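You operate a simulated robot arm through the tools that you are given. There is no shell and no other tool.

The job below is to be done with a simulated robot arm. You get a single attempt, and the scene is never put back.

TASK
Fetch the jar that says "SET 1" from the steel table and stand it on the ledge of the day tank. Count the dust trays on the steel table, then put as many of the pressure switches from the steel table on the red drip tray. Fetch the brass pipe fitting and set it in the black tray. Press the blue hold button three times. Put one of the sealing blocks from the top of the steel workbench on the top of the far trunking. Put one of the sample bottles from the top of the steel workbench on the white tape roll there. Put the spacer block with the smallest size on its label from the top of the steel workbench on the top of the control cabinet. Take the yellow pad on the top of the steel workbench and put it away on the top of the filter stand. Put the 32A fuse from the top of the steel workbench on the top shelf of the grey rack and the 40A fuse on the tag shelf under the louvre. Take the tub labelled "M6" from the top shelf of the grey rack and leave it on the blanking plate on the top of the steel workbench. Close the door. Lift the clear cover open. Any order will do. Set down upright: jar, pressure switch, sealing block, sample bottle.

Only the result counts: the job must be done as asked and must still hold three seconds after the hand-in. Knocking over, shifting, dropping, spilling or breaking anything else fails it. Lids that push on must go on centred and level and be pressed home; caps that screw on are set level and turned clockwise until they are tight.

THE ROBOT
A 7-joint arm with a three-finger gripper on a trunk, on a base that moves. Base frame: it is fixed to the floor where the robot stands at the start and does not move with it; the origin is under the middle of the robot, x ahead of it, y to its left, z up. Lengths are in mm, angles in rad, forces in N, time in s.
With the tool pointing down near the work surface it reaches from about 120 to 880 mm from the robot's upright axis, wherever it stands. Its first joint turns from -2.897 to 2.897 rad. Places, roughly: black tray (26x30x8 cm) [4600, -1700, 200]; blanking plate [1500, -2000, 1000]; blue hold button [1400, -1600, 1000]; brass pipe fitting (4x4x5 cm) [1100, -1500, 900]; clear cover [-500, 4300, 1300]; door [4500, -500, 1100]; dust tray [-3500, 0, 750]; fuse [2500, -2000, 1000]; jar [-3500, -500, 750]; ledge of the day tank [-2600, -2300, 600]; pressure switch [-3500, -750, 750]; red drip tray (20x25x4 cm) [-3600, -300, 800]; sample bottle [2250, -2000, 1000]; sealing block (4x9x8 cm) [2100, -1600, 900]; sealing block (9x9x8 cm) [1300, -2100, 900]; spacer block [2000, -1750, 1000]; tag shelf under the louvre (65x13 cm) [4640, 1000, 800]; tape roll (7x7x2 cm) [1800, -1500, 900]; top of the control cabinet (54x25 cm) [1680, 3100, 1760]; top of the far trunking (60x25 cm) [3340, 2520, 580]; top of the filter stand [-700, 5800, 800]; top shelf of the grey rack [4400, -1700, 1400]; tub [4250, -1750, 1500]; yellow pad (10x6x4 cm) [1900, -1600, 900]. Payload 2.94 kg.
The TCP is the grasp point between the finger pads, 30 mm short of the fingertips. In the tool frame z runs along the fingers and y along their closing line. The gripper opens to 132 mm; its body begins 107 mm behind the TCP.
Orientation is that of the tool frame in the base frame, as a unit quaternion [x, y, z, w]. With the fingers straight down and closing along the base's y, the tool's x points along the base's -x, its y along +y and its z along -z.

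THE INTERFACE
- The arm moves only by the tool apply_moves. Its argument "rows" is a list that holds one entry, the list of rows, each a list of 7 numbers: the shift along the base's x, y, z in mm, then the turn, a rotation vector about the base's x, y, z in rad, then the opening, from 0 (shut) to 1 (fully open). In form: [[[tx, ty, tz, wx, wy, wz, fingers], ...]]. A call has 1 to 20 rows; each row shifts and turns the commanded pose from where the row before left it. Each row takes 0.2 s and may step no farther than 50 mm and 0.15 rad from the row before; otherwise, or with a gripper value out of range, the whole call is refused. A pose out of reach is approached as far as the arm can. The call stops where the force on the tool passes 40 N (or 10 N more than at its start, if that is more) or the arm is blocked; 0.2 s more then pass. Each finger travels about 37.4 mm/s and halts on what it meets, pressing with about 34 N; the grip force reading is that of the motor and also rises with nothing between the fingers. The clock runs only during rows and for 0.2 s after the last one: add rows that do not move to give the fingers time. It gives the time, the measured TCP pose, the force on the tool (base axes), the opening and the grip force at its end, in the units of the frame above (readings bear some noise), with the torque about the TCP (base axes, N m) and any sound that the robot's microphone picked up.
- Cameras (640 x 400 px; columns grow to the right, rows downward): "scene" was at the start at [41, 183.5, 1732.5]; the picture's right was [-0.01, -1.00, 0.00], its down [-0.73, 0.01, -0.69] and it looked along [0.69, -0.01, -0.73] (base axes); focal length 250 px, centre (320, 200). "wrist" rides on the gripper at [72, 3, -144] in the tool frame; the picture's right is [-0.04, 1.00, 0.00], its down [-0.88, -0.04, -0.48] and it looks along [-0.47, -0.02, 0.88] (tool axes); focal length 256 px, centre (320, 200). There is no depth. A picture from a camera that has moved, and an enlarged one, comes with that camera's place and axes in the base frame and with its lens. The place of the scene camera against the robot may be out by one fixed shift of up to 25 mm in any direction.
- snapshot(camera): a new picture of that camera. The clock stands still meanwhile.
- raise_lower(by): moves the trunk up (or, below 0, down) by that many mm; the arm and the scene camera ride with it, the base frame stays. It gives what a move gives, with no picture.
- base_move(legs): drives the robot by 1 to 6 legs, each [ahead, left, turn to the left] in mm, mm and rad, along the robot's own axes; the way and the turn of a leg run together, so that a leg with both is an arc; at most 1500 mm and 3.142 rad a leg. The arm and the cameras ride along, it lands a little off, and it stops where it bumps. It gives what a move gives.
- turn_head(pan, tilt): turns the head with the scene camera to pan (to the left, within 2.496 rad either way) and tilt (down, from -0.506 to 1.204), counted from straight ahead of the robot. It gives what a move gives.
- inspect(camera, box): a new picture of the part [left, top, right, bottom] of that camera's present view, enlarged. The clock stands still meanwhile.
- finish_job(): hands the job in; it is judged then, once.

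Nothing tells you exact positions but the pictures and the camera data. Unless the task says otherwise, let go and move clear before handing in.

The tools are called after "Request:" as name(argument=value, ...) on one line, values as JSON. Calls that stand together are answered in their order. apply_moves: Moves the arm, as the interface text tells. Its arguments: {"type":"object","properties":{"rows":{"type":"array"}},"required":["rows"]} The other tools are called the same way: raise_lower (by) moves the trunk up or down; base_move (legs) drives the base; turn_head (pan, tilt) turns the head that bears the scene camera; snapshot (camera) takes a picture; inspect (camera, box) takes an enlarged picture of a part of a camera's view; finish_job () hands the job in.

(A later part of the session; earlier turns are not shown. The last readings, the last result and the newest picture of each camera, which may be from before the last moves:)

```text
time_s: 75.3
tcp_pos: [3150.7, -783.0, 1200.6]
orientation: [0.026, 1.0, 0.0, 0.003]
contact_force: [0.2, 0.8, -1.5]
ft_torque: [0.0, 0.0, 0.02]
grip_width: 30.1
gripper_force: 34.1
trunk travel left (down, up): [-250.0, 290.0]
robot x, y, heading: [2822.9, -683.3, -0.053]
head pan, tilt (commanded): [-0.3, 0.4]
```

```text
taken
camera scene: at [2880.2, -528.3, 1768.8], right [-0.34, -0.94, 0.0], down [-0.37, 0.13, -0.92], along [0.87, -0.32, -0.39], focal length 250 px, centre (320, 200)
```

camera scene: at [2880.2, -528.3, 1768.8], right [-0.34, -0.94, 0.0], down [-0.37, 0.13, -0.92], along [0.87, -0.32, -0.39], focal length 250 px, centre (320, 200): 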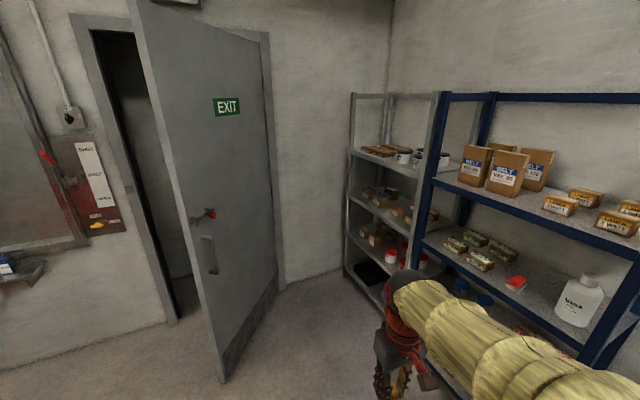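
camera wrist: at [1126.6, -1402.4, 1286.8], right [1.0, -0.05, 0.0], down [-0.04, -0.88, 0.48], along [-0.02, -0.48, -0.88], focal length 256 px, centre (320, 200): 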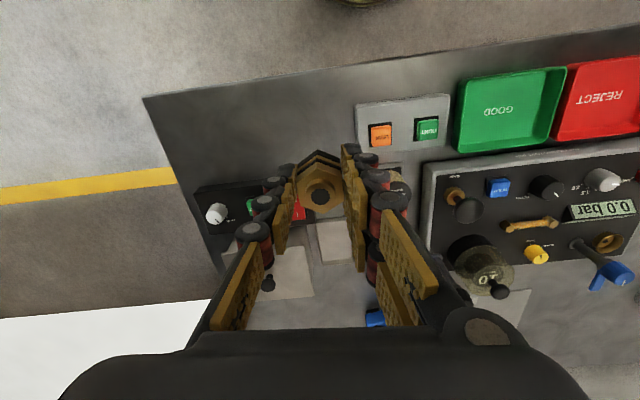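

The grey rack stands in the corner, opening toward +y, with the door leaf swung open at left. I'll drive closer and face the grey rack.

Request:
base_move(legs=[[1000, 0, 0], [0, 0, -1.52]])

Request:
turn_head(pan=0.5, tilt=0.6)

Request:
snapshot(camera="scene")

Request:
turn_head(pan=0.6, tilt=0.1)

Request:
snapshot(camera="scene")

```text
time_s: 84.2
tcp_pos: [3716.1, -1064.2, 1200.1]
orientation: [0.713, 0.701, -0.003, 0.003]
contact_force: [0.6, 0.3, -2.1]
ft_torque: [0.04, 0.02, -0.02]
grip_width: 30.2
gripper_force: 34.1
trunk travel left (down, up): [-250.0, 290.0]
robot x, y, heading: [3808.3, -729.8, -1.586]
head pan, tilt (commanded): [-0.3, 0.4]
```

```text
time_s: 85.3
tcp_pos: [3715.9, -1063.4, 1200.2]
orientation: [0.713, 0.701, -0.002, 0.003]
contact_force: [0.4, 1.2, -1.5]
ft_torque: [-0.02, 0.01, 0.0]
grip_width: 30.0
gripper_force: 33.7
trunk travel left (down, up): [-250.0, 290.0]
robot x, y, heading: [3805.4, -729.7, -1.583]
head pan, tilt (commanded): [0.499, 0.6]
```

```text
taken
camera scene: at [4028.4, -789.4, 1750.6], right [-0.89, -0.46, 0.0], down [-0.26, 0.5, -0.83], along [0.38, -0.73, -0.56], focal length 250 px, centre (320, 200)
```

scene: 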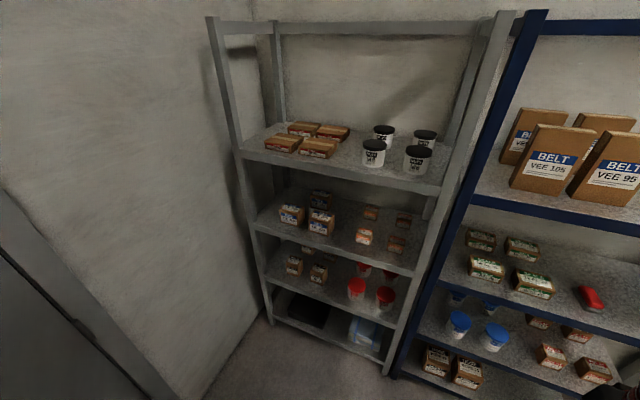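

```text
time_s: 86.2
tcp_pos: [3715.8, -1063.2, 1199.7]
orientation: [0.714, 0.701, -0.003, 0.002]
contact_force: [0.2, -0.2, -1.7]
ft_torque: [0.05, 0.02, 0.0]
grip_width: 30.2
gripper_force: 33.7
trunk travel left (down, up): [-250.0, 290.0]
robot x, y, heading: [3803.7, -729.8, -1.587]
head pan, tilt (commanded): [0.6, 0.099]
```

```text
taken
camera scene: at [4038.2, -787.9, 1796.7], right [-0.83, -0.55, 0.0], down [-0.06, 0.08, -0.99], along [0.55, -0.83, -0.1], focal length 250 px, centre (320, 200)
```

scene: 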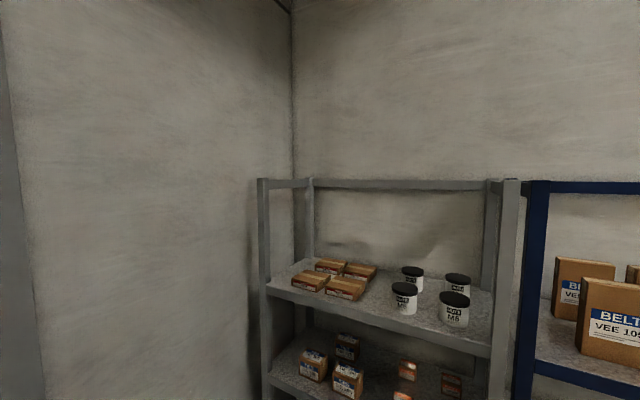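

Request:
inspect(camera="scene", box=[380, 250, 500, 340])

Request:
turn_head(pan=0.5, tilt=0.8)

Request:
inspect(camera="scene", box=[200, 160, 440, 330])

```text
4.44 times, centred on (440, 295) of scene
camera zoom: at [4038.2, -787.9, 1796.7], right [-0.83, -0.55, 0.0], down [-0.06, 0.08, -0.99], along [0.55, -0.83, -0.1], focal length 1109 px, centre (-213, -222)
```

zoom: 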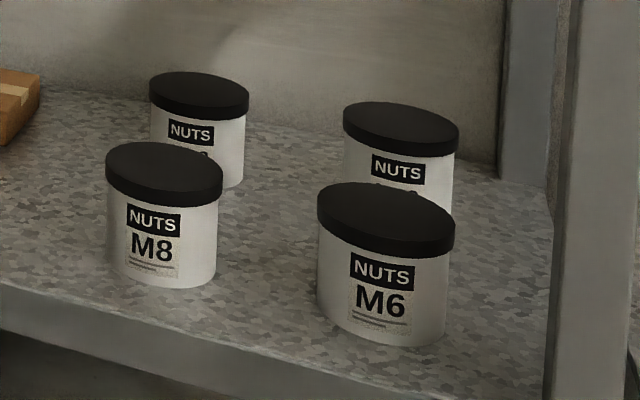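

```text
time_s: 87.3
tcp_pos: [3717.5, -1064.3, 1200.1]
orientation: [0.713, 0.701, -0.003, 0.002]
contact_force: [-0.8, 1.2, -2.1]
ft_torque: [0.03, 0.03, 0.0]
grip_width: 30.1
gripper_force: 34.6
trunk travel left (down, up): [-250.0, 290.0]
robot x, y, heading: [3806.1, -730.4, -1.585]
head pan, tilt (commanded): [0.499, 0.799]
```

```text
2.35 times, centred on (320, 245) of scene
camera zoom: at [4024.9, -782.6, 1733.8], right [-0.89, -0.46, 0.0], down [-0.33, 0.63, -0.7], along [0.32, -0.62, -0.72], focal length 587 px, centre (320, 94)
```

zoom: 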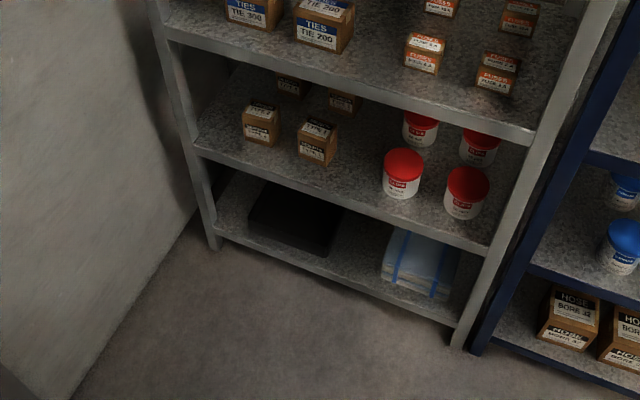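

M6 tub is front-right on the top shelf; the black tray lies on the bottom shelf, front edge near y=-1555, x 4420–4685. I'll move in front of it (keeping clear of the door leaf), lower the trunk, and flip the wrist so the camera rides on top.

Request:
base_move(legs=[[240, 0, 0], [0, 590, 0]])

Request:
apply_moves(rows=[[[0, 0, 0, 0, 0, 0.15, 0], [0, 0, 0, 0, 0, 0.15, 0], [0, 0, 0, 0, 0, 0.15, 0], [0, 0, 0, 0, 0, 0.15, 0], [0, 0, 0, 0, 0, 0.15, 0], [0, 0, 0, 0, 0, 0.15, 0], [0, 0, 0, 0, 0, 0.15, 0], [0, 0, 0, 0, 0, 0.15, 0], [0, 0, 0, 0, 0, 0.15, 0], [0, 0, 0, 0, 0, 0.15, 0]]])

```text
time_s: 92.0
tcp_pos: [4306.2, -1313.2, 1198.7]
orientation: [0.714, 0.7, -0.002, 0.003]
contact_force: [-0.2, 0.3, -2.2]
ft_torque: [0.02, 0.01, 0.04]
grip_width: 30.0
gripper_force: 34.5
trunk travel left (down, up): [-250.0, 290.0]
robot x, y, heading: [4397.4, -981.7, -1.59]
head pan, tilt (commanded): [0.499, 0.799]
```

```text
time_s: 94.2
tcp_pos: [4305.6, -1312.5, 1200.7]
orientation: [0.044, 0.999, 0.0, 0.003]
contact_force: [0.4, -0.7, -2.5]
ft_torque: [-0.01, 0.02, 0.01]
grip_width: 30.2
gripper_force: 34.0
trunk travel left (down, up): [-250.0, 290.0]
robot x, y, heading: [4396.4, -981.2, -1.592]
head pan, tilt (commanded): [0.499, 0.799]
```

Request:
apply_moves(rows=[[[0, 0, 0, 0, 0, 0.15, 0], [0, 0, 0, 0, 0, 0.15, 0], [0, 0, 0, 0, 0, 0.15, 0], [0, 0, 0, 0, 0, 0.15, 0], [0, 0, 0, 0, 0, 0.15, 0], [0, 0, 0, 0, 0, 0.15, 0], [0, 0, 0, 0, 0, 0.15, 0], [0, 0, 0, 0, 0, 0.15, 0], [0, 0, 0, 0, 0, 0.15, 0], [0, 0, 0, 0, 0, 0.15, 0], [0, 0, 0, 0, 0, 0.15, 0]]])

Request:
snapshot(camera="wrist")

```text
time_s: 96.6
tcp_pos: [4417.7, -1325.6, 1183.5]
orientation: [-0.697, 0.717, 0.01, -0.007]
contact_force: [0.8, -0.2, -2.0]
ft_torque: [-0.04, -0.02, -0.03]
grip_width: 30.5
gripper_force: 34.1
out of reach, approached as far as the arm can: row 9, 10, 11
trunk travel left (down, up): [-250.0, 290.0]
robot x, y, heading: [4399.6, -980.6, -1.588]
head pan, tilt (commanded): [0.499, 0.799]
```

```text
taken
camera wrist: at [4416.8, -1398.2, 1329.5], right [-1.0, 0.07, 0.03], down [0.07, 0.88, 0.48], along [0.01, 0.48, -0.88], focal length 256 px, centre (320, 200)
```

wrist: 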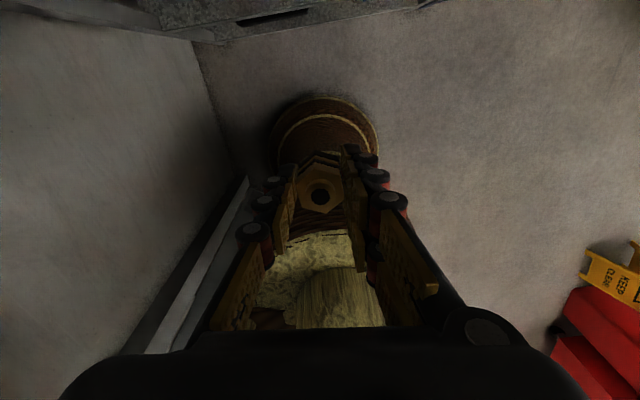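

The wrist is flipped with the camera now in front. Lowering the trunk fully before tilting the tool forward.

Request:
raise_lower(by=-250)

Request:
apply_moves(rows=[[[20, 20, -30, -0.15, 0, 0, 0], [20, 20, -30, -0.15, 0, 0, 0], [20, 20, -40, -0.15, 0, 0, 0], [20, 0, -40, -0.15, 0, 0, 0], [20, 0, -40, -0.15, 0, 0, 0], [20, 0, -40, -0.15, 0, 0, 0], [0, 0, -40, 0, 0, 0, 0]]])

Request:
snapshot(camera="wrist")

```text
time_s: 99.2
tcp_pos: [4415.7, -1325.2, 935.7]
orientation: [-0.696, 0.718, 0.011, -0.008]
contact_force: [-0.3, 0.6, -2.4]
ft_torque: [0.01, -0.01, 0.01]
grip_width: 30.0
gripper_force: 33.6
trunk travel left (down, up): [0.0, 540.0]
robot x, y, heading: [4398.9, -978.1, -1.59]
head pan, tilt (commanded): [0.499, 0.799]
```

```text
time_s: 100.8
tcp_pos: [4537.6, -1265.2, 676.4]
orientation: [-0.624, 0.65, -0.304, -0.309]
contact_force: [2.2, -0.3, 3.5]
ft_torque: [0.68, 0.31, -0.26]
grip_width: 30.0
gripper_force: 33.8
trunk travel left (down, up): [0.0, 540.0]
robot x, y, heading: [4396.2, -977.7, -1.585]
head pan, tilt (commanded): [0.499, 0.799]
```

```text
taken
camera wrist: at [4535.0, -1198.1, 824.5], right [-1.0, 0.06, -0.04], down [0.08, 0.92, -0.39], along [0.02, -0.39, -0.92], focal length 256 px, centre (320, 200)
```

wrist: 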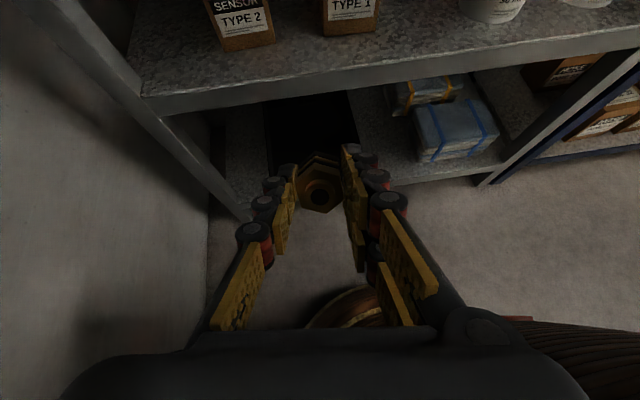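

The tool now points forward-down with the camera on top; the black tray is visible behind the fitting. I'll move forward away from my own trunk and zoom in.

Request:
apply_moves(rows=[[[0, -30, 0, 0, 0, 0, 0], [0, -30, 0, 0, 0, 0, 0], [0, -30, -20, 0, 0, 0, 0], [0, 0, -40, 0, 0, 0, 0], [0, 0, -40, 0, 0, 0, 0], [0, 0, -40, 0, 0, 0, 0], [0, 0, -40, 0, 0, 0, 0], [0, 0, 0, 0, 0, 0, 0]]])

Request:
snapshot(camera="wrist")

Request:
inspect(camera="wrist", box=[180, 40, 460, 240])

```text
time_s: 102.6
tcp_pos: [4536.9, -1356.4, 495.3]
orientation: [-0.624, 0.65, -0.303, -0.309]
contact_force: [-0.3, 0.4, -2.0]
ft_torque: [0.04, 0.01, -0.02]
grip_width: 30.2
gripper_force: 34.4
trunk travel left (down, up): [0.0, 540.0]
robot x, y, heading: [4397.0, -977.2, -1.594]
head pan, tilt (commanded): [0.499, 0.799]
```

```text
taken
camera wrist: at [4536.7, -1290.0, 642.7], right [-1.0, 0.07, -0.04], down [0.08, 0.92, -0.39], along [0.01, -0.39, -0.92], focal length 256 px, centre (320, 200)
```

wrist: 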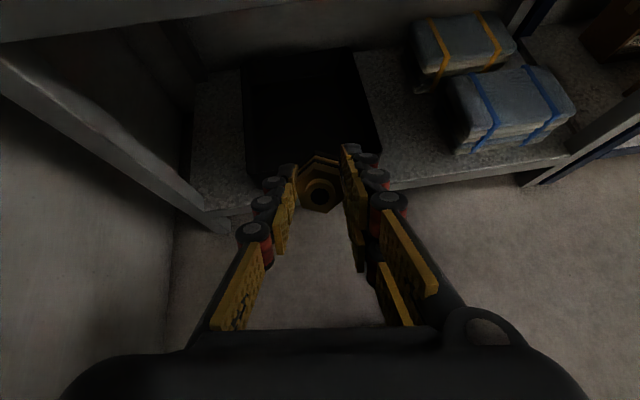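

```text
2.00 times, centred on (320, 140) of wrist
camera zoom: at [4536.7, -1290.0, 642.7], right [-1.0, 0.07, -0.04], down [0.08, 0.92, -0.39], along [0.01, -0.39, -0.92], focal length 512 px, centre (320, 320)
```

zoom: 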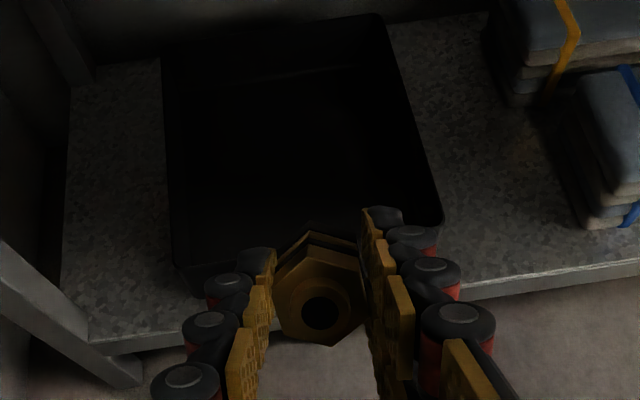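

The tray's near rim runs from about (4418,-1557) to (4671,-1511) at z≈230. I'll lower to 300 mm, go in over the rim, then down inside.

Request:
apply_moves(rows=[[[4, -10, -45, 0, 0, 0, 0], [4, -10, -45, 0, 0, 0, 0], [4, -12, -45, 0, 0, 0, 0], [4, -12, -45, 0, 0, 0, 0], [0, 0, -15, 0, 0, 0, 0], [0, -40, -5, 0, 0, 0, 0], [0, -40, -5, 0, 0, 0, 0], [0, 0, 0, 0, 0, 0, 0]]])

Request:
inspect(camera="wrist", box=[180, 20, 460, 240])

Request:
turn_head(pan=-0.2, tilt=1.0)

Request:
snapshot(camera="scene")

```text
time_s: 104.4
tcp_pos: [4553.4, -1482.1, 288.9]
orientation: [-0.624, 0.65, -0.303, -0.31]
contact_force: [-0.3, -0.3, -1.4]
ft_torque: [0.03, -0.01, 0.02]
grip_width: 30.1
gripper_force: 34.1
trunk travel left (down, up): [0.0, 540.0]
robot x, y, heading: [4396.6, -979.8, -1.589]
head pan, tilt (commanded): [0.499, 0.799]
```

```text
1.82 times, centred on (320, 130) of wrist
camera zoom: at [4551.8, -1415.4, 436.8], right [-1.0, 0.07, -0.04], down [0.08, 0.92, -0.39], along [0.01, -0.39, -0.92], focal length 465 px, centre (320, 327)
```

zoom: 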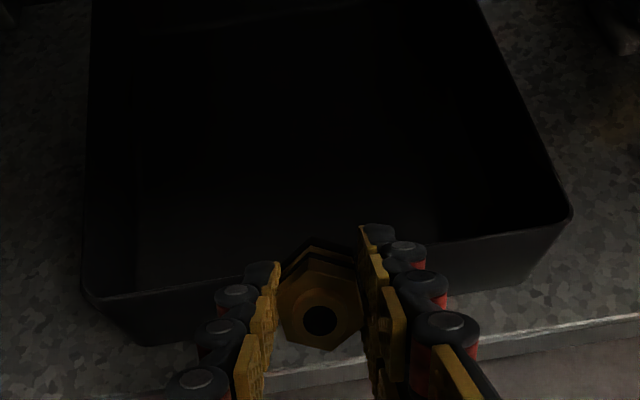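

```text
time_s: 105.5
tcp_pos: [4552.7, -1481.3, 290.2]
orientation: [-0.624, 0.65, -0.302, -0.31]
contact_force: [-0.4, 0.0, -2.1]
ft_torque: [0.02, -0.03, 0.01]
grip_width: 29.9
gripper_force: 33.8
trunk travel left (down, up): [0.0, 540.0]
robot x, y, heading: [4399.3, -980.7, -1.593]
head pan, tilt (commanded): [-0.201, 1.0]
```

```text
taken
camera scene: at [4563.1, -1028.3, 1468.6], right [-0.98, 0.22, 0.0], down [0.18, 0.82, -0.54], along [-0.12, -0.53, -0.84], focal length 250 px, centre (320, 200)
```

scene: 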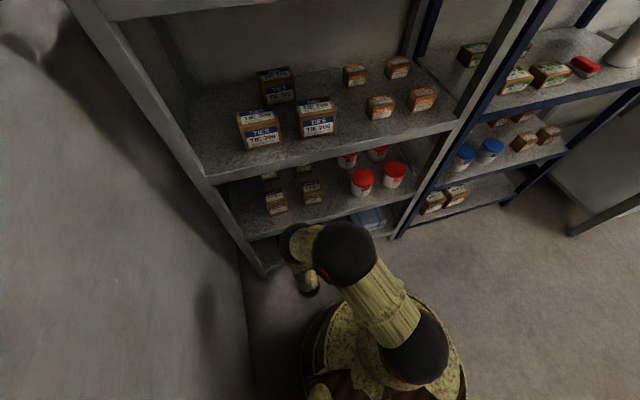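

The rim is confirmed: y≈-1544 at the hand, z≈230. Going in over it and down inside.

Request:
apply_moves(rows=[[[2, -40, 0, 0, 0, 0, 0], [2, -40, 0, 0, 0, 0, 0], [0, -20, -10, 0, 0, 0, 0], [0, -20, -15, 0, 0, 0, 0], [0, -20, -15, 0, 0, 0, 0], [0, -15, -15, 0, 0, 0, 0], [0, 0, -10, 0, 0, 0, 0], [0, 0, 0, 0, 0, 0, 0]]])

Request:
snapshot(camera="wrist")

```text
time_s: 107.3
tcp_pos: [4557.0, -1634.6, 223.8]
orientation: [-0.624, 0.65, -0.302, -0.31]
contact_force: [0.5, -0.8, -1.9]
ft_torque: [0.01, 0.01, -0.01]
grip_width: 30.0
gripper_force: 33.7
trunk travel left (down, up): [0.0, 540.0]
robot x, y, heading: [4396.0, -979.5, -1.589]
head pan, tilt (commanded): [-0.201, 1.0]
```

```text
taken
camera wrist: at [4556.1, -1568.8, 372.0], right [-1.0, 0.07, -0.04], down [0.08, 0.92, -0.39], along [0.01, -0.39, -0.92], focal length 256 px, centre (320, 200)
```

wrist: 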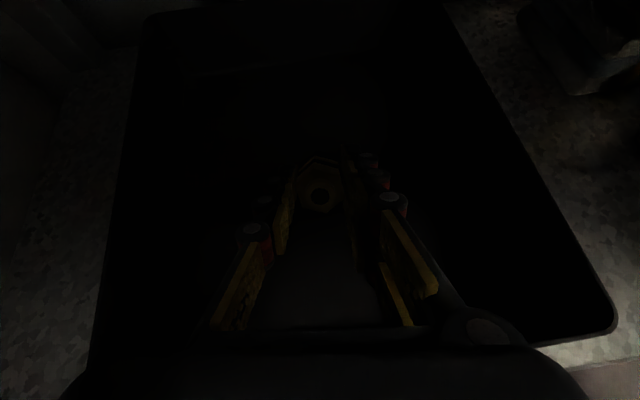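

Inside the tray. Lowering gently until I feel contact.

Request:
apply_moves(rows=[[[0, 0, -5, 0, 0, 0, 0], [0, 0, -5, 0, 0, 0, 0], [0, 0, -5, 0, 0, 0, 0], [0, 0, -4, 0, 0, 0, 0], [0, 0, 0, 0, 0, 0, 0]]])

```text
time_s: 108.5
tcp_pos: [4557.4, -1635.2, 206.0]
orientation: [-0.624, 0.651, -0.302, -0.31]
contact_force: [0.7, -0.2, -0.8]
ft_torque: [-0.05, 0.02, 0.02]
grip_width: 30.0
gripper_force: 34.2
trunk travel left (down, up): [0.0, 540.0]
robot x, y, heading: [4395.0, -980.2, -1.59]
head pan, tilt (commanded): [-0.201, 1.0]
```

Request:
apply_moves(rows=[[[0, 0, -3, 0, 0, 0, 0], [0, 0, -3, 0, 0, 0, 0], [0, 0, -3, 0, 0, 0, 0], [0, 0, 0, 0, 0, 0, 0]]])

```text
time_s: 109.5
tcp_pos: [4557.7, -1637.2, 200.4]
orientation: [-0.622, 0.65, -0.306, -0.311]
contact_force: [-2.3, -3.1, 29.4]
ft_torque: [-0.75, 0.19, -0.05]
grip_width: 30.4
gripper_force: 33.9
trunk travel left (down, up): [0.0, 540.0]
robot x, y, heading: [4396.3, -982.8, -1.587]
head pan, tilt (commanded): [-0.201, 1.0]
```

Contact with the tray floor. Raising a hair, releasing, and backing out along the entry path.

Request:
apply_moves(rows=[[[0, 0, 4, 0, 0, 0, 0], [0, 0, 0, 0, 0, 0, 0.45], [0, 0, 0, 0, 0, 0, 0.45], [0, 0, 0, 0, 0, 0, 0.45], [0, 4, 10, 0, 0, 0, 0.45], [0, 10, 15, 0, 0, 0, 0.45], [0, 15, 15, 0, 0, 0, 0.45], [0, 20, 15, 0, 0, 0, 0.45], [0, 20, 15, 0, 0, 0, 0.45], [0, 20, 12, 0, 0, 0, 0.45], [0, 40, 0, 0, 0, 0, 0.45], [0, 40, 0, 0, 0, 0, 0.45], [0, 40, 0, 0, 0, 0, 0.45], [0, 0, 0, 0, 0, 0, 0.45]]])

Request:
snapshot(camera="wrist")

Request:
inspect(camera="wrist", box=[220, 40, 420, 200])

```text
time_s: 112.5
tcp_pos: [4558.4, -1423.3, 283.5]
orientation: [-0.624, 0.65, -0.303, -0.309]
contact_force: [-1.6, -0.6, 0.0]
ft_torque: [-0.03, -0.04, 0.03]
grip_width: 59.2
gripper_force: 0.1
trunk travel left (down, up): [0.0, 540.0]
robot x, y, heading: [4396.0, -980.4, -1.593]
head pan, tilt (commanded): [-0.201, 1.0]
```

```text
taken
camera wrist: at [4557.6, -1358.0, 432.0], right [-1.0, 0.07, -0.04], down [0.08, 0.92, -0.39], along [0.01, -0.39, -0.92], focal length 256 px, centre (320, 200)
```

wrist: 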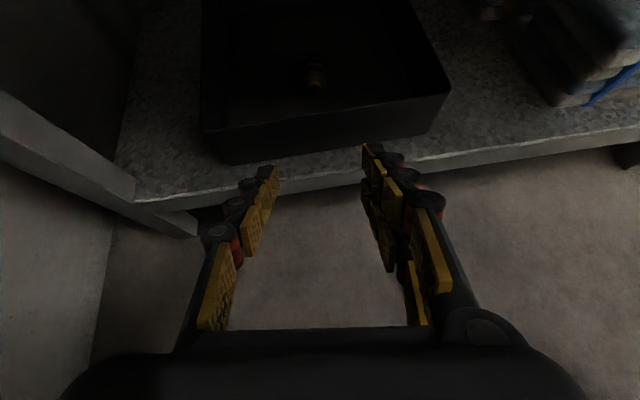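

```text
2.50 times, centred on (320, 120) of wrist
camera zoom: at [4557.6, -1358.0, 432.0], right [-1.0, 0.07, -0.04], down [0.08, 0.92, -0.39], along [0.01, -0.39, -0.92], focal length 640 px, centre (320, 400)
```

zoom: 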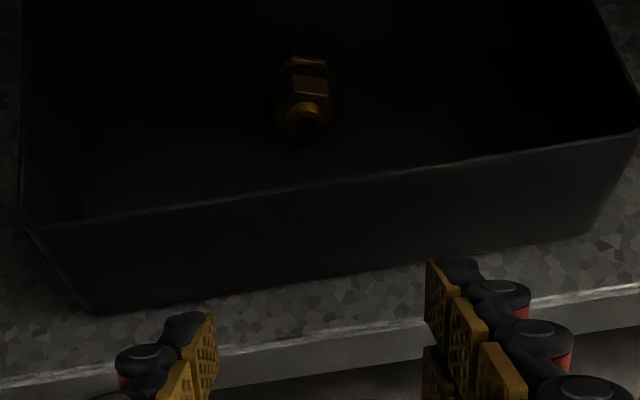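

The fitting lies in the black tray. Now raise the trunk fully to prepare for the M6 tub on the top shelf.

Request:
apply_moves(rows=[[[-10, 30, 20, 0, 0, 0, 0.45], [0, 0, 0, 0, 0, 0, 0.45]]])

Request:
raise_lower(by=540)

Request:
apply_moves(rows=[[[-20, 0, 45, 0.15, 0, 0, 0.8], [-20, 0, 45, 0.15, 0, 0, 0.8], [-20, 0, 45, 0.15, 0, 0, 0.8], [-20, 0, 45, 0.15, 0, 0, 0.8], [-20, 0, 45, 0.15, 0, 0, 0.8], [-20, 0, 45, 0.14, 0, 0, 0.8], [-20, 0, 45, 0, 0, 0, 0.8], [-20, 0, 45, 0, 0, 0, 0.8]]])

```text
time_s: 113.1
tcp_pos: [4546.7, -1395.3, 304.3]
orientation: [-0.625, 0.65, -0.302, -0.309]
contact_force: [0.2, 0.0, -0.8]
ft_torque: [0.0, 0.07, 0.0]
grip_width: 59.1
gripper_force: 0.0
trunk travel left (down, up): [0.0, 540.0]
robot x, y, heading: [4398.8, -981.2, -1.588]
head pan, tilt (commanded): [-0.201, 1.0]
```

```text
refused: 540 is not a number from -400 to 400
```

```text
time_s: 114.9
tcp_pos: [4383.2, -1408.4, 628.2]
orientation: [0.738, -0.672, -0.016, 0.057]
contact_force: [2.8, 1.1, -0.7]
ft_torque: [-0.11, 0.25, 0.02]
grip_width: 106.2
gripper_force: 0.4
out of reach, approached as far as the arm can: row 6, 7
trunk travel left (down, up): [0.0, 540.0]
robot x, y, heading: [4397.6, -976.9, -1.592]
head pan, tilt (commanded): [-0.201, 1.0]
```

The trunk step was too large and refused; the hand is now upright near the shelf front. I'll back away from the rack first, then unwind the wrist.

Request:
apply_moves(rows=[[[0, 20, 10, 0, 0, 0, 0.8], [0, 20, 10, 0, 0, 0, 0.8], [0, 20, 10, 0, 0, 0, 0.8], [0, 0, 0, 0, 0, -0.15, 0.8], [0, 0, 0, 0, 0, -0.15, 0.8], [0, 0, 0, 0, 0, -0.15, 0.8], [0, 0, 0, 0, 0, -0.15, 0.8], [0, 0, 0, 0, 0, -0.15, 0.8], [0, 0, 0, 0, 0, -0.15, 0.8], [0, 0, 0, 0, 0, -0.15, 0.8]]])

Request:
raise_lower(by=300)

```text
time_s: 117.1
tcp_pos: [4392.6, -1342.5, 655.7]
orientation: [-0.241, 0.97, 0.025, -0.026]
contact_force: [0.0, -0.2, 1.1]
ft_torque: [0.02, -0.01, -0.01]
grip_width: 105.7
gripper_force: 0.0
trunk travel left (down, up): [0.0, 540.0]
robot x, y, heading: [4397.5, -981.2, -1.589]
head pan, tilt (commanded): [-0.201, 1.0]
```

```text
time_s: 120.1
tcp_pos: [4393.2, -1344.5, 955.0]
orientation: [-0.242, 0.969, 0.026, -0.027]
contact_force: [-1.1, 0.4, 0.8]
ft_torque: [0.0, 0.0, -0.01]
grip_width: 105.6
gripper_force: 0.1
trunk travel left (down, up): [-300.0, 240.0]
robot x, y, heading: [4397.9, -986.1, -1.595]
head pan, tilt (commanded): [-0.201, 1.0]
```

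Request:
apply_moves(rows=[[[0, 0, 20, 0, 0, -0.147, 0.8], [0, 0, 20, 0, 0, -0.147, 0.8], [0, 0, 20, 0, 0, -0.147, 0.8], [0, 0, 20, 0, 0, -0.147, 0.8], [0, 0, 20, 0, 0, -0.147, 0.8], [0, 0, 20, 0, 0, -0.147, 0.8], [0, 0, 20, 0, 0, -0.147, 0.8], [0, 0, 20, 0, 0, -0.147, 0.8], [0, 0, 20, 0, 0, -0.147, 0.8], [0, 0, 20, 0, 0, -0.147, 0.8], [0, 0, 20, 0, 0, -0.147, 0.8], [0, 0, 20, 0, 0, -0.147, 0.8], [0, 0, 20, 0, 0, -0.147, 0.8], [0, 0, 20, 0, 0, -0.147, 0.8]]])

Request:
raise_lower(by=240)

Request:
turn_head(pan=0.0, tilt=0.6)

Request:
base_move(legs=[[0, -300, 0.02]])

Request:
snapshot(camera="scene")

Request:
snapshot(camera="wrist")

```text
time_s: 123.1
tcp_pos: [4392.3, -1342.8, 1235.8]
orientation: [0.706, 0.707, 0.037, 0.008]
contact_force: [0.5, -0.4, 0.1]
ft_torque: [-0.04, 0.0, 0.03]
grip_width: 105.7
gripper_force: 0.1
trunk travel left (down, up): [-300.0, 240.0]
robot x, y, heading: [4396.0, -980.7, -1.588]
head pan, tilt (commanded): [-0.201, 1.0]
```

```text
time_s: 125.6
tcp_pos: [4392.4, -1342.0, 1474.3]
orientation: [0.705, 0.708, 0.036, 0.008]
contact_force: [-0.7, 0.0, 0.3]
ft_torque: [-0.01, -0.01, -0.01]
grip_width: 105.7
gripper_force: 0.0
trunk travel left (down, up): [-540.0, 0.0]
robot x, y, heading: [4393.1, -979.8, -1.59]
head pan, tilt (commanded): [-0.201, 1.0]
```

```text
time_s: 126.5
tcp_pos: [4392.7, -1341.4, 1476.5]
orientation: [0.705, 0.709, 0.037, 0.008]
contact_force: [0.7, 0.4, 0.6]
ft_torque: [-0.01, 0.01, 0.03]
grip_width: 105.5
gripper_force: 0.1
trunk travel left (down, up): [-540.0, 0.0]
robot x, y, heading: [4396.0, -981.9, -1.59]
head pan, tilt (commanded): [0.0, 0.6]
```

```text
time_s: 128.5
tcp_pos: [4096.5, -1339.5, 1475.0]
orientation: [0.699, 0.714, 0.037, 0.008]
contact_force: [-1.1, -0.1, 0.7]
ft_torque: [-0.04, -0.06, 0.01]
grip_width: 105.6
gripper_force: 0.1
trunk travel left (down, up): [-540.0, 0.0]
robot x, y, heading: [4097.0, -975.8, -1.572]
head pan, tilt (commanded): [0.0, 0.6]
```

```text
taken
camera scene: at [4275.3, -1042.1, 2040.8], right [-1.0, 0.0, 0.0], down [0.0, 0.57, -0.83], along [0.0, -0.83, -0.57], focal length 250 px, centre (320, 200)
```

scene: 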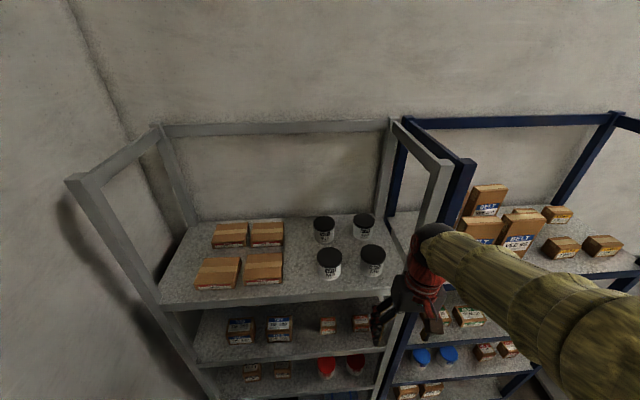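

```text
taken
camera wrist: at [4090.7, -1274.6, 1623.3], right [1.0, -0.02, 0.06], down [-0.05, -0.9, 0.44], along [0.05, -0.44, -0.9], focal length 256 px, centre (320, 200)
```

wrist: 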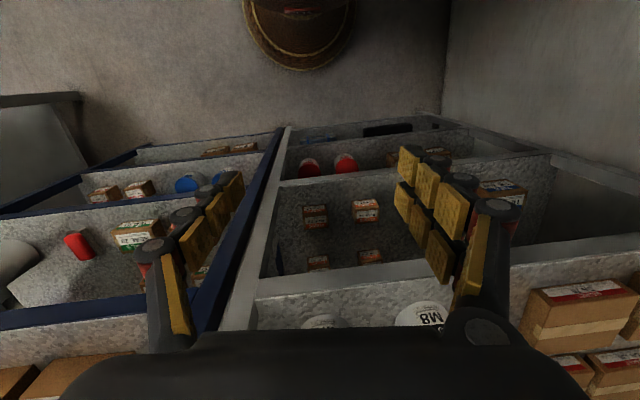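

From above I see four tubs on the top shelf; zooming to verify labels and locate the M6 tub.

Request:
inspect(camera="scene", box=[290, 200, 430, 300])

Request:
turn_head(pan=0.3, tilt=0.5)

Request:
snapshot(camera="scene")

```text
4.00 times, centred on (360, 250) of scene
camera zoom: at [4275.3, -1042.1, 2040.8], right [-1.0, 0.0, 0.0], down [0.0, 0.57, -0.83], along [0.0, -0.83, -0.57], focal length 998 px, centre (160, 0)
```

zoom: 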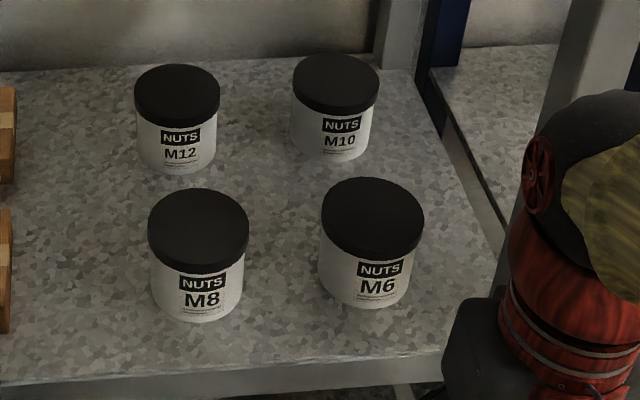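

```text
time_s: 129.3
tcp_pos: [4098.8, -1341.7, 1474.8]
orientation: [0.699, 0.715, 0.036, 0.007]
contact_force: [0.7, -0.6, -0.3]
ft_torque: [0.04, 0.0, 0.0]
grip_width: 105.6
gripper_force: 0.1
trunk travel left (down, up): [-540.0, 0.0]
robot x, y, heading: [4097.3, -980.3, -1.569]
head pan, tilt (commanded): [0.3, 0.499]
```

```text
taken
camera scene: at [4303.9, -1040.7, 2049.7], right [-0.96, -0.29, 0.0], down [-0.14, 0.46, -0.88], along [0.26, -0.84, -0.48], focal length 250 px, centre (320, 200)
```

scene: 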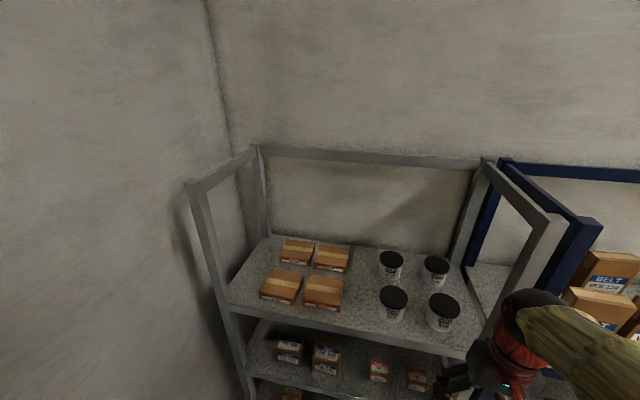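

Labels confirmed: M6 is front-right, lid top near (4098,-1628,1424). I'll shift the base left for arm clearance from the rack post, level the tool, and raise the hand above the shelf.

Request:
base_move(legs=[[0, 200, 0]])

Request:
apply_moves(rows=[[[0, 0, 40, -0.042, 0.063, -0.02, 1], [0, 0, 40, 0, 0, 0, 1], [0, 0, 40, 0, 0, 0, 1], [-20, 0, 40, 0, 0, 0, 1], [-40, -20, 10, 0, 0, 0, 1], [-40, -20, 0, 0, 0, 0, 1], [-40, -30, 0, 0, 0, 0, 1], [-40, -40, 0, 0, 0, 0, 1], [-20, -45, 0, 0, 0, 0, 1], [0, 0, 0, 0, 0, 0, 1]]])

Request:
snapshot(camera="wrist")

```text
time_s: 130.9
tcp_pos: [4298.1, -1340.4, 1475.9]
orientation: [0.699, 0.714, 0.036, 0.007]
contact_force: [0.5, 0.7, -0.1]
ft_torque: [0.0, 0.06, 0.01]
grip_width: 105.6
gripper_force: 0.1
trunk travel left (down, up): [-540.0, 0.0]
robot x, y, heading: [4291.8, -983.1, -1.574]
head pan, tilt (commanded): [0.3, 0.499]
```

```text
refused: row 8 steps farther than a row can; nothing moved
```

```text
taken
camera wrist: at [4291.4, -1274.8, 1623.3], right [1.0, -0.02, 0.06], down [-0.05, -0.9, 0.44], along [0.04, -0.44, -0.9], focal length 256 px, centre (320, 200)
```

wrist: 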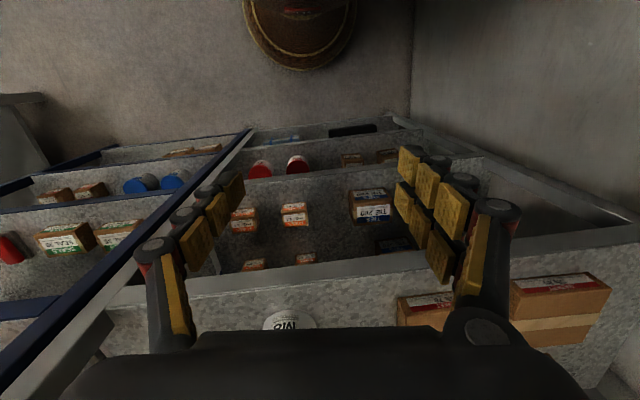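

One row was too long; resending within limits.

Request:
apply_moves(rows=[[[0, 0, 40, -0.042, 0.063, -0.02, 1], [0, 0, 40, 0, 0, 0, 1], [0, 0, 40, 0, 0, 0, 1], [-20, 0, 40, 0, 0, 0, 1], [-40, -20, 5, 0, 0, 0, 1], [-40, -20, 0, 0, 0, 0, 1], [-35, -30, 0, 0, 0, 0, 1], [-30, -30, 0, 0, 0, 0, 1], [-25, -35, 0, 0, 0, 0, 1], [-10, -25, 0, 0, 0, 0, 1], [0, 0, 0, 0, 0, 0, 1]]])

Request:
snapshot(camera="wrist")

Request:
snapshot(camera="scene")

```text
time_s: 133.3
tcp_pos: [4096.1, -1498.0, 1641.6]
orientation: [0.707, 0.707, 0.0, 0.001]
contact_force: [0.1, -0.4, -1.0]
ft_torque: [-0.02, 0.04, 0.0]
grip_width: 132.0
gripper_force: 0.1
trunk travel left (down, up): [-540.0, 0.0]
robot x, y, heading: [4294.3, -977.6, -1.57]
head pan, tilt (commanded): [0.3, 0.499]
```

```text
taken
camera wrist: at [4100.4, -1426.9, 1786.4], right [1.0, -0.04, 0.0], down [-0.04, -0.88, 0.48], along [-0.02, -0.48, -0.88], focal length 256 px, centre (320, 200)
```

wrist: 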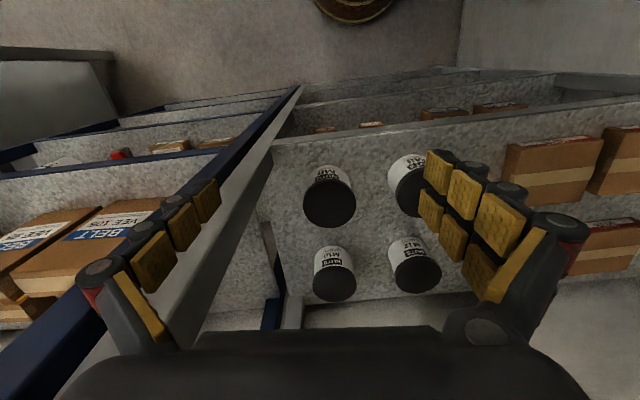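

```text
taken
camera scene: at [4501.7, -1040.0, 2049.7], right [-0.96, -0.29, 0.0], down [-0.14, 0.46, -0.88], along [0.26, -0.84, -0.48], focal length 250 px, centre (320, 200)
```

scene: 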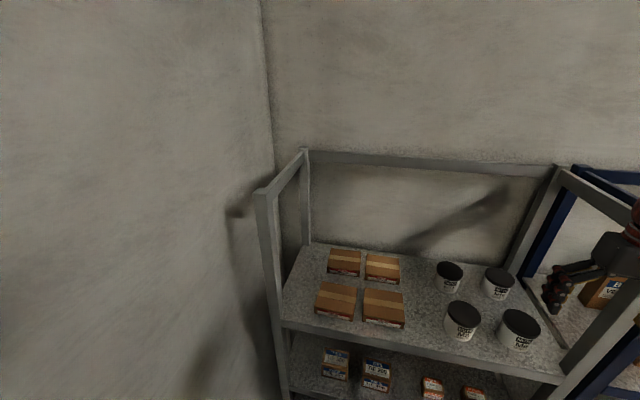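

M6 lid centre measures (4108,-1631). The rack post is close on the right, so I'll come in from the left side, then over the tub with a narrower opening.

Request:
apply_moves(rows=[[[45, 0, 0, 0, 0, 0, 0.78], [10, -45, 0, 0, 0, 0, 0.78], [0, -45, 0, 0, 0, 0, 0.78], [0, -43, 0, 0, 0, 0, 0.78], [-25, 0, 0, 0, 0, 0, 0.78], [-18, 0, 0, 0, 0, 0, 0.78], [0, 0, -40, 0, 0, 0, 0.78], [0, 0, -30, 0, 0, 0, 0.78], [0, 0, 0, 0, 0, 0, 0.78]]])

Request:
snapshot(camera="wrist")

Request:
turn_head(pan=-0.1, tilt=0.6)

Request:
snapshot(camera="scene")

```text
time_s: 135.3
tcp_pos: [4109.7, -1633.0, 1569.1]
orientation: [0.707, 0.707, 0.0, 0.0]
contact_force: [0.0, -0.9, -0.1]
ft_torque: [-0.01, 0.0, 0.01]
grip_width: 102.8
gripper_force: 0.1
trunk travel left (down, up): [-540.0, 0.0]
robot x, y, heading: [4294.3, -976.7, -1.572]
head pan, tilt (commanded): [0.3, 0.499]
```

```text
taken
camera wrist: at [4112.9, -1561.4, 1714.3], right [1.0, -0.04, 0.0], down [-0.04, -0.88, 0.48], along [-0.02, -0.48, -0.88], focal length 256 px, centre (320, 200)
```

wrist: 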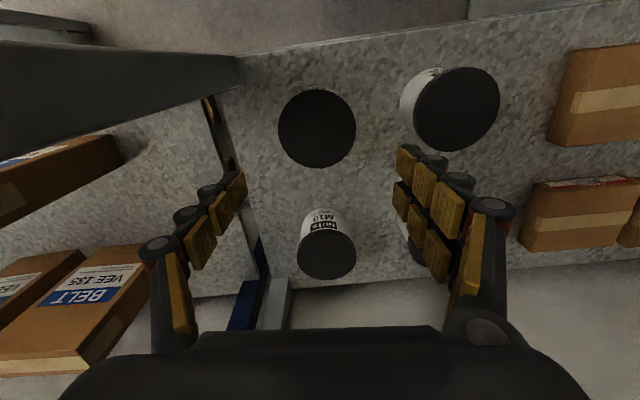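

```text
time_s: 136.2
tcp_pos: [4109.0, -1632.2, 1569.4]
orientation: [0.707, 0.707, -0.001, 0.0]
contact_force: [-1.1, 0.1, 0.1]
ft_torque: [0.01, -0.02, 0.0]
grip_width: 102.9
gripper_force: 0.1
trunk travel left (down, up): [-540.0, 0.0]
robot x, y, heading: [4294.5, -975.0, -1.567]
head pan, tilt (commanded): [-0.099, 0.6]
```

```text
taken
camera scene: at [4465.9, -1042.3, 2040.7], right [-0.99, 0.1, 0.0], down [0.06, 0.56, -0.83], along [-0.08, -0.82, -0.56], focal length 250 px, centre (320, 200)
```

scene: 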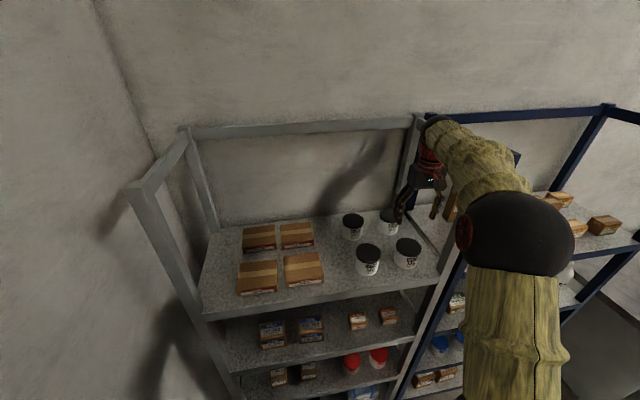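

The tub lid is centred nearly under the hand, at about (4107,-1626,1433). Adjusting and descending in two stages.

Request:
apply_moves(rows=[[[-2, 7, 0, 0, 0, 0, 0.78], [0, 0, -40, 0, 0, 0, 0.78], [0, 0, -30, 0, 0, 0, 0.78], [0, 0, -20, 0, 0, 0, 0.78], [0, 0, 0, 0, 0, 0, 0.78]]])

Request:
snapshot(camera="wrist")

```text
time_s: 137.4
tcp_pos: [4106.4, -1624.2, 1480.0]
orientation: [0.707, 0.707, -0.001, 0.0]
contact_force: [-0.1, -0.2, -0.5]
ft_torque: [-0.05, 0.02, -0.02]
grip_width: 103.0
gripper_force: 0.0
trunk travel left (down, up): [-540.0, 0.0]
robot x, y, heading: [4293.8, -984.0, -1.572]
head pan, tilt (commanded): [-0.099, 0.6]
```

```text
taken
camera wrist: at [4110.3, -1552.9, 1624.9], right [1.0, -0.04, 0.0], down [-0.04, -0.88, 0.48], along [-0.02, -0.48, -0.88], focal length 256 px, centre (320, 200)
```

wrist: 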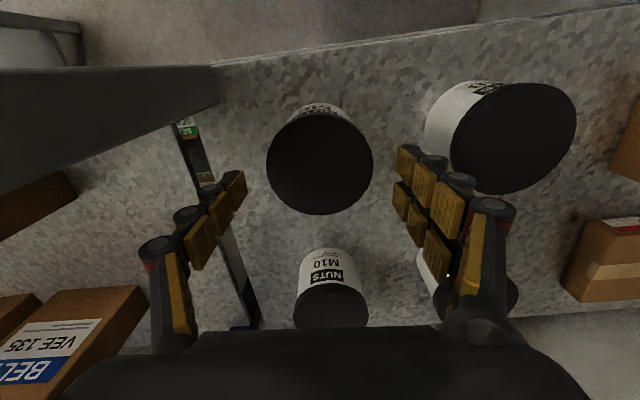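

Well centred. Descending around the tub.

Request:
apply_moves(rows=[[[0, 0, -25, 0, 0, 0, 0.78], [0, 0, -20, 0, 0, 0, 0.78], [0, 0, -15, 0, 0, 0, 0.78], [0, 0, -15, 0, 0, 0, 0.78], [0, 0, -10, 0, 0, 0, 0.78], [0, 0, 0, 0, 0, 0, 0.78]]])

Request:
snapshot(camera="wrist")

```text
time_s: 138.8
tcp_pos: [4105.1, -1627.8, 1393.5]
orientation: [0.707, 0.707, -0.001, 0.0]
contact_force: [0.6, 1.5, -0.4]
ft_torque: [-0.01, 0.02, 0.02]
grip_width: 103.0
gripper_force: 0.0
trunk travel left (down, up): [-540.0, 0.0]
robot x, y, heading: [4295.8, -978.9, -1.57]
head pan, tilt (commanded): [-0.099, 0.6]
```

```text
taken
camera wrist: at [4109.3, -1555.3, 1538.9], right [1.0, -0.04, 0.0], down [-0.04, -0.88, 0.48], along [-0.02, -0.48, -0.88], focal length 256 px, centre (320, 200)
```

wrist: 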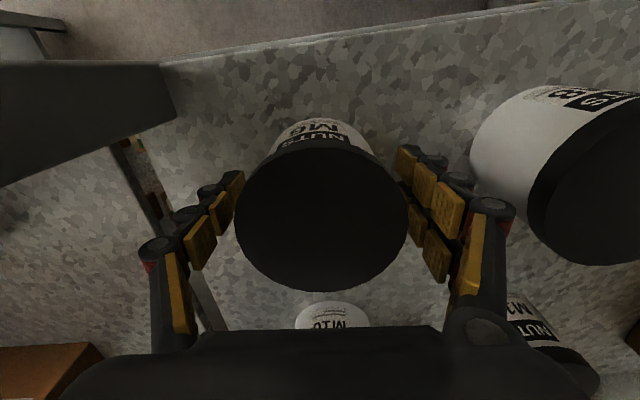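

Fingers straddle the tub body. Closing and lifting slightly.

Request:
apply_moves(rows=[[[0, 0, 0, 0, 0, 0, 0.3], [0, 0, 0, 0, 0, 0, 0.3], [0, 0, 0, 0, 0, 0, 0.3], [0, 0, 0, 0, 0, 0, 0.3], [0, 0, 15, 0, 0, 0, 0.3], [0, 0, 20, 0, 0, 0, 0.3], [0, 0, 0, 0, 0, 0, 0.3]]])

Request:
snapshot(camera="wrist")

```text
time_s: 140.4
tcp_pos: [4106.5, -1627.6, 1428.8]
orientation: [0.707, 0.707, 0.001, -0.001]
contact_force: [-0.3, -0.1, -4.8]
ft_torque: [-0.01, 0.0, -0.02]
grip_width: 82.3
gripper_force: 34.0
trunk travel left (down, up): [-540.0, 0.0]
robot x, y, heading: [4296.1, -979.1, -1.573]
head pan, tilt (commanded): [-0.099, 0.6]
```

```text
taken
camera wrist: at [4109.0, -1555.5, 1573.3], right [1.0, -0.04, 0.0], down [-0.04, -0.88, 0.47], along [-0.02, -0.47, -0.88], focal length 256 px, centre (320, 200)
```

wrist: 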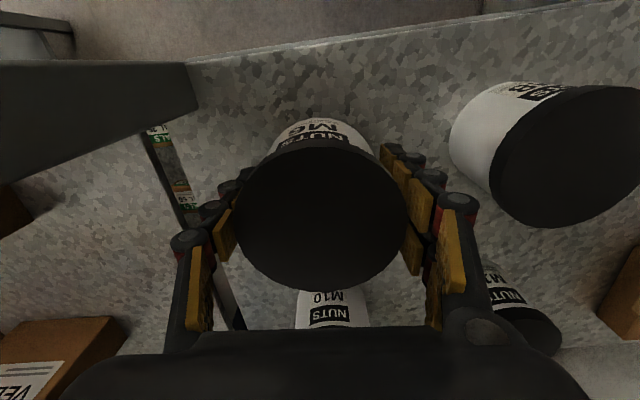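

Tub is held. Lifting clear, backing out of the rack and driving along to the workbench.

Request:
apply_moves(rows=[[[0, 0, 40, 0, 0, 0, 0.3], [0, 0, 40, 0, 0, 0, 0.3], [0, 0, 40, 0, 0, 0, 0.3], [40, 0, 10, 0, 0, 0, 0.3], [5, 45, 0, 0, 0, 0, 0.3], [5, 45, 0, 0, 0, 0, 0.3], [20, 45, 0, 0, 0, 0, 0.3], [20, 45, 0, 0, 0, 0, 0.3], [20, 45, 0, 0, 0, 0, 0.3], [20, 45, 0, 0, 0, 0, 0.3], [0, 20, -20, 0, 0, 0, 0.3], [0, 0, 0, 0, 0, 0, 0.3]]])

Request:
base_move(legs=[[0, -400, 0], [-80, 0, 0], [0, -1500, 0], [0, -900, 0]])

Request:
raise_lower(by=-290)

Request:
turn_head(pan=0.0, tilt=0.7)

Request:
snapshot(camera="scene")

```text
time_s: 143.0
tcp_pos: [4237.3, -1336.2, 1540.2]
orientation: [0.707, 0.707, -0.001, 0.0]
contact_force: [0.3, 0.3, -4.7]
ft_torque: [0.01, -0.03, 0.01]
grip_width: 82.2
gripper_force: 33.8
trunk travel left (down, up): [-540.0, 0.0]
robot x, y, heading: [4293.2, -978.2, -1.568]
head pan, tilt (commanded): [-0.099, 0.6]
```

```text
time_s: 157.5
tcp_pos: [1409.2, -1211.3, 1539.5]
orientation: [0.719, 0.695, 0.0, -0.001]
contact_force: [-0.2, 0.3, -3.4]
ft_torque: [-0.01, 0.01, 0.0]
grip_width: 82.2
gripper_force: 34.1
trunk travel left (down, up): [-540.0, 0.0]
robot x, y, heading: [1480.9, -851.8, -1.605]
head pan, tilt (commanded): [-0.099, 0.6]
```

```text
time_s: 160.5
tcp_pos: [1409.4, -1212.2, 1249.4]
orientation: [0.718, 0.696, 0.0, 0.0]
contact_force: [1.0, -0.2, -4.8]
ft_torque: [-0.03, -0.03, 0.0]
grip_width: 82.0
gripper_force: 34.4
trunk travel left (down, up): [-250.0, 290.0]
robot x, y, heading: [1476.9, -855.6, -1.604]
head pan, tilt (commanded): [-0.099, 0.6]
```

```text
time_s: 161.1
tcp_pos: [1409.9, -1211.8, 1249.7]
orientation: [0.718, 0.696, 0.0, 0.0]
contact_force: [-0.5, -0.5, -5.4]
ft_torque: [-0.01, 0.04, -0.01]
grip_width: 82.2
gripper_force: 34.3
trunk travel left (down, up): [-250.0, 290.0]
robot x, y, heading: [1478.1, -857.8, -1.606]
head pan, tilt (commanded): [0.0, 0.7]
```

```text
taken
camera scene: at [1657.6, -921.7, 1742.0], right [-1.0, 0.03, 0.0], down [0.02, 0.64, -0.77], along [-0.03, -0.76, -0.64], focal length 250 px, centre (320, 200)
```

scene: 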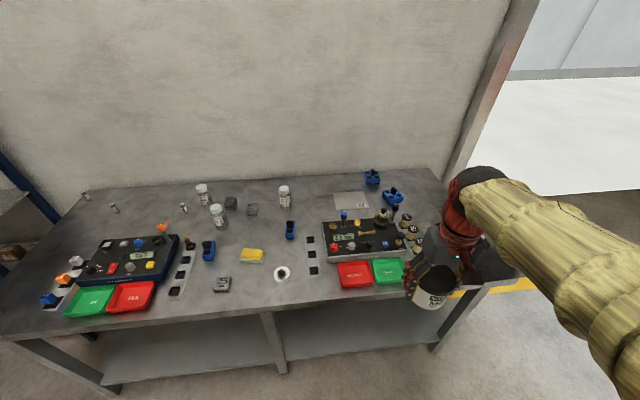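

At the bench. I'll correct heading and move closer to the edge so the blanking plate is in reach.

Request:
base_move(legs=[[0, 0, 0.034], [200, 0, 0]])

Request:
turn_head(pan=-0.1, tilt=0.8)

Request:
snapshot(camera="scene")

Request:
inspect(camera="scene", box=[280, 120, 420, 240])

```text
time_s: 163.1
tcp_pos: [1422.4, -1412.5, 1249.9]
orientation: [0.706, 0.708, 0.0, 0.0]
contact_force: [0.7, 0.0, -4.5]
ft_torque: [0.03, 0.02, 0.02]
grip_width: 81.6
gripper_force: 34.2
trunk travel left (down, up): [-250.0, 290.0]
robot x, y, heading: [1479.1, -1049.8, -1.572]
head pan, tilt (commanded): [0.0, 0.7]
```

```text
time_s: 163.8
tcp_pos: [1422.1, -1412.2, 1248.0]
orientation: [0.707, 0.707, 0.0, 0.0]
contact_force: [0.1, -0.1, -4.7]
ft_torque: [0.03, 0.0, 0.01]
grip_width: 82.1
gripper_force: 33.3
trunk travel left (down, up): [-250.0, 290.0]
robot x, y, heading: [1479.8, -1052.3, -1.57]
head pan, tilt (commanded): [-0.099, 0.799]
```

```text
taken
camera scene: at [1651.6, -1108.7, 1733.8], right [-1.0, 0.1, 0.0], down [0.07, 0.71, -0.7], along [-0.07, -0.69, -0.72], focal length 250 px, centre (320, 200)
```

scene: 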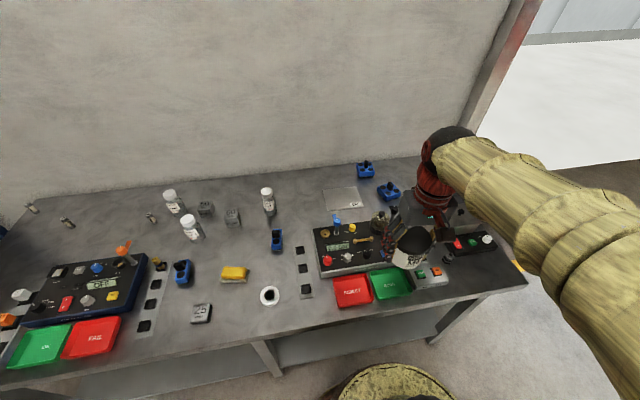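

```text
3.33 times, centred on (350, 180) of scene
camera zoom: at [1651.6, -1108.7, 1733.8], right [-1.0, 0.1, 0.0], down [0.07, 0.71, -0.7], along [-0.07, -0.69, -0.72], focal length 832 px, centre (220, 267)
```

zoom: 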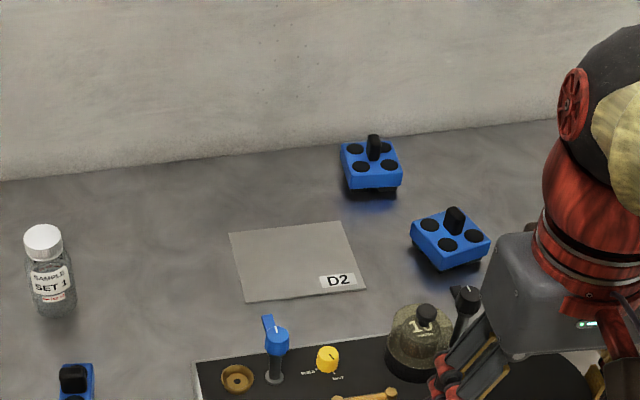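

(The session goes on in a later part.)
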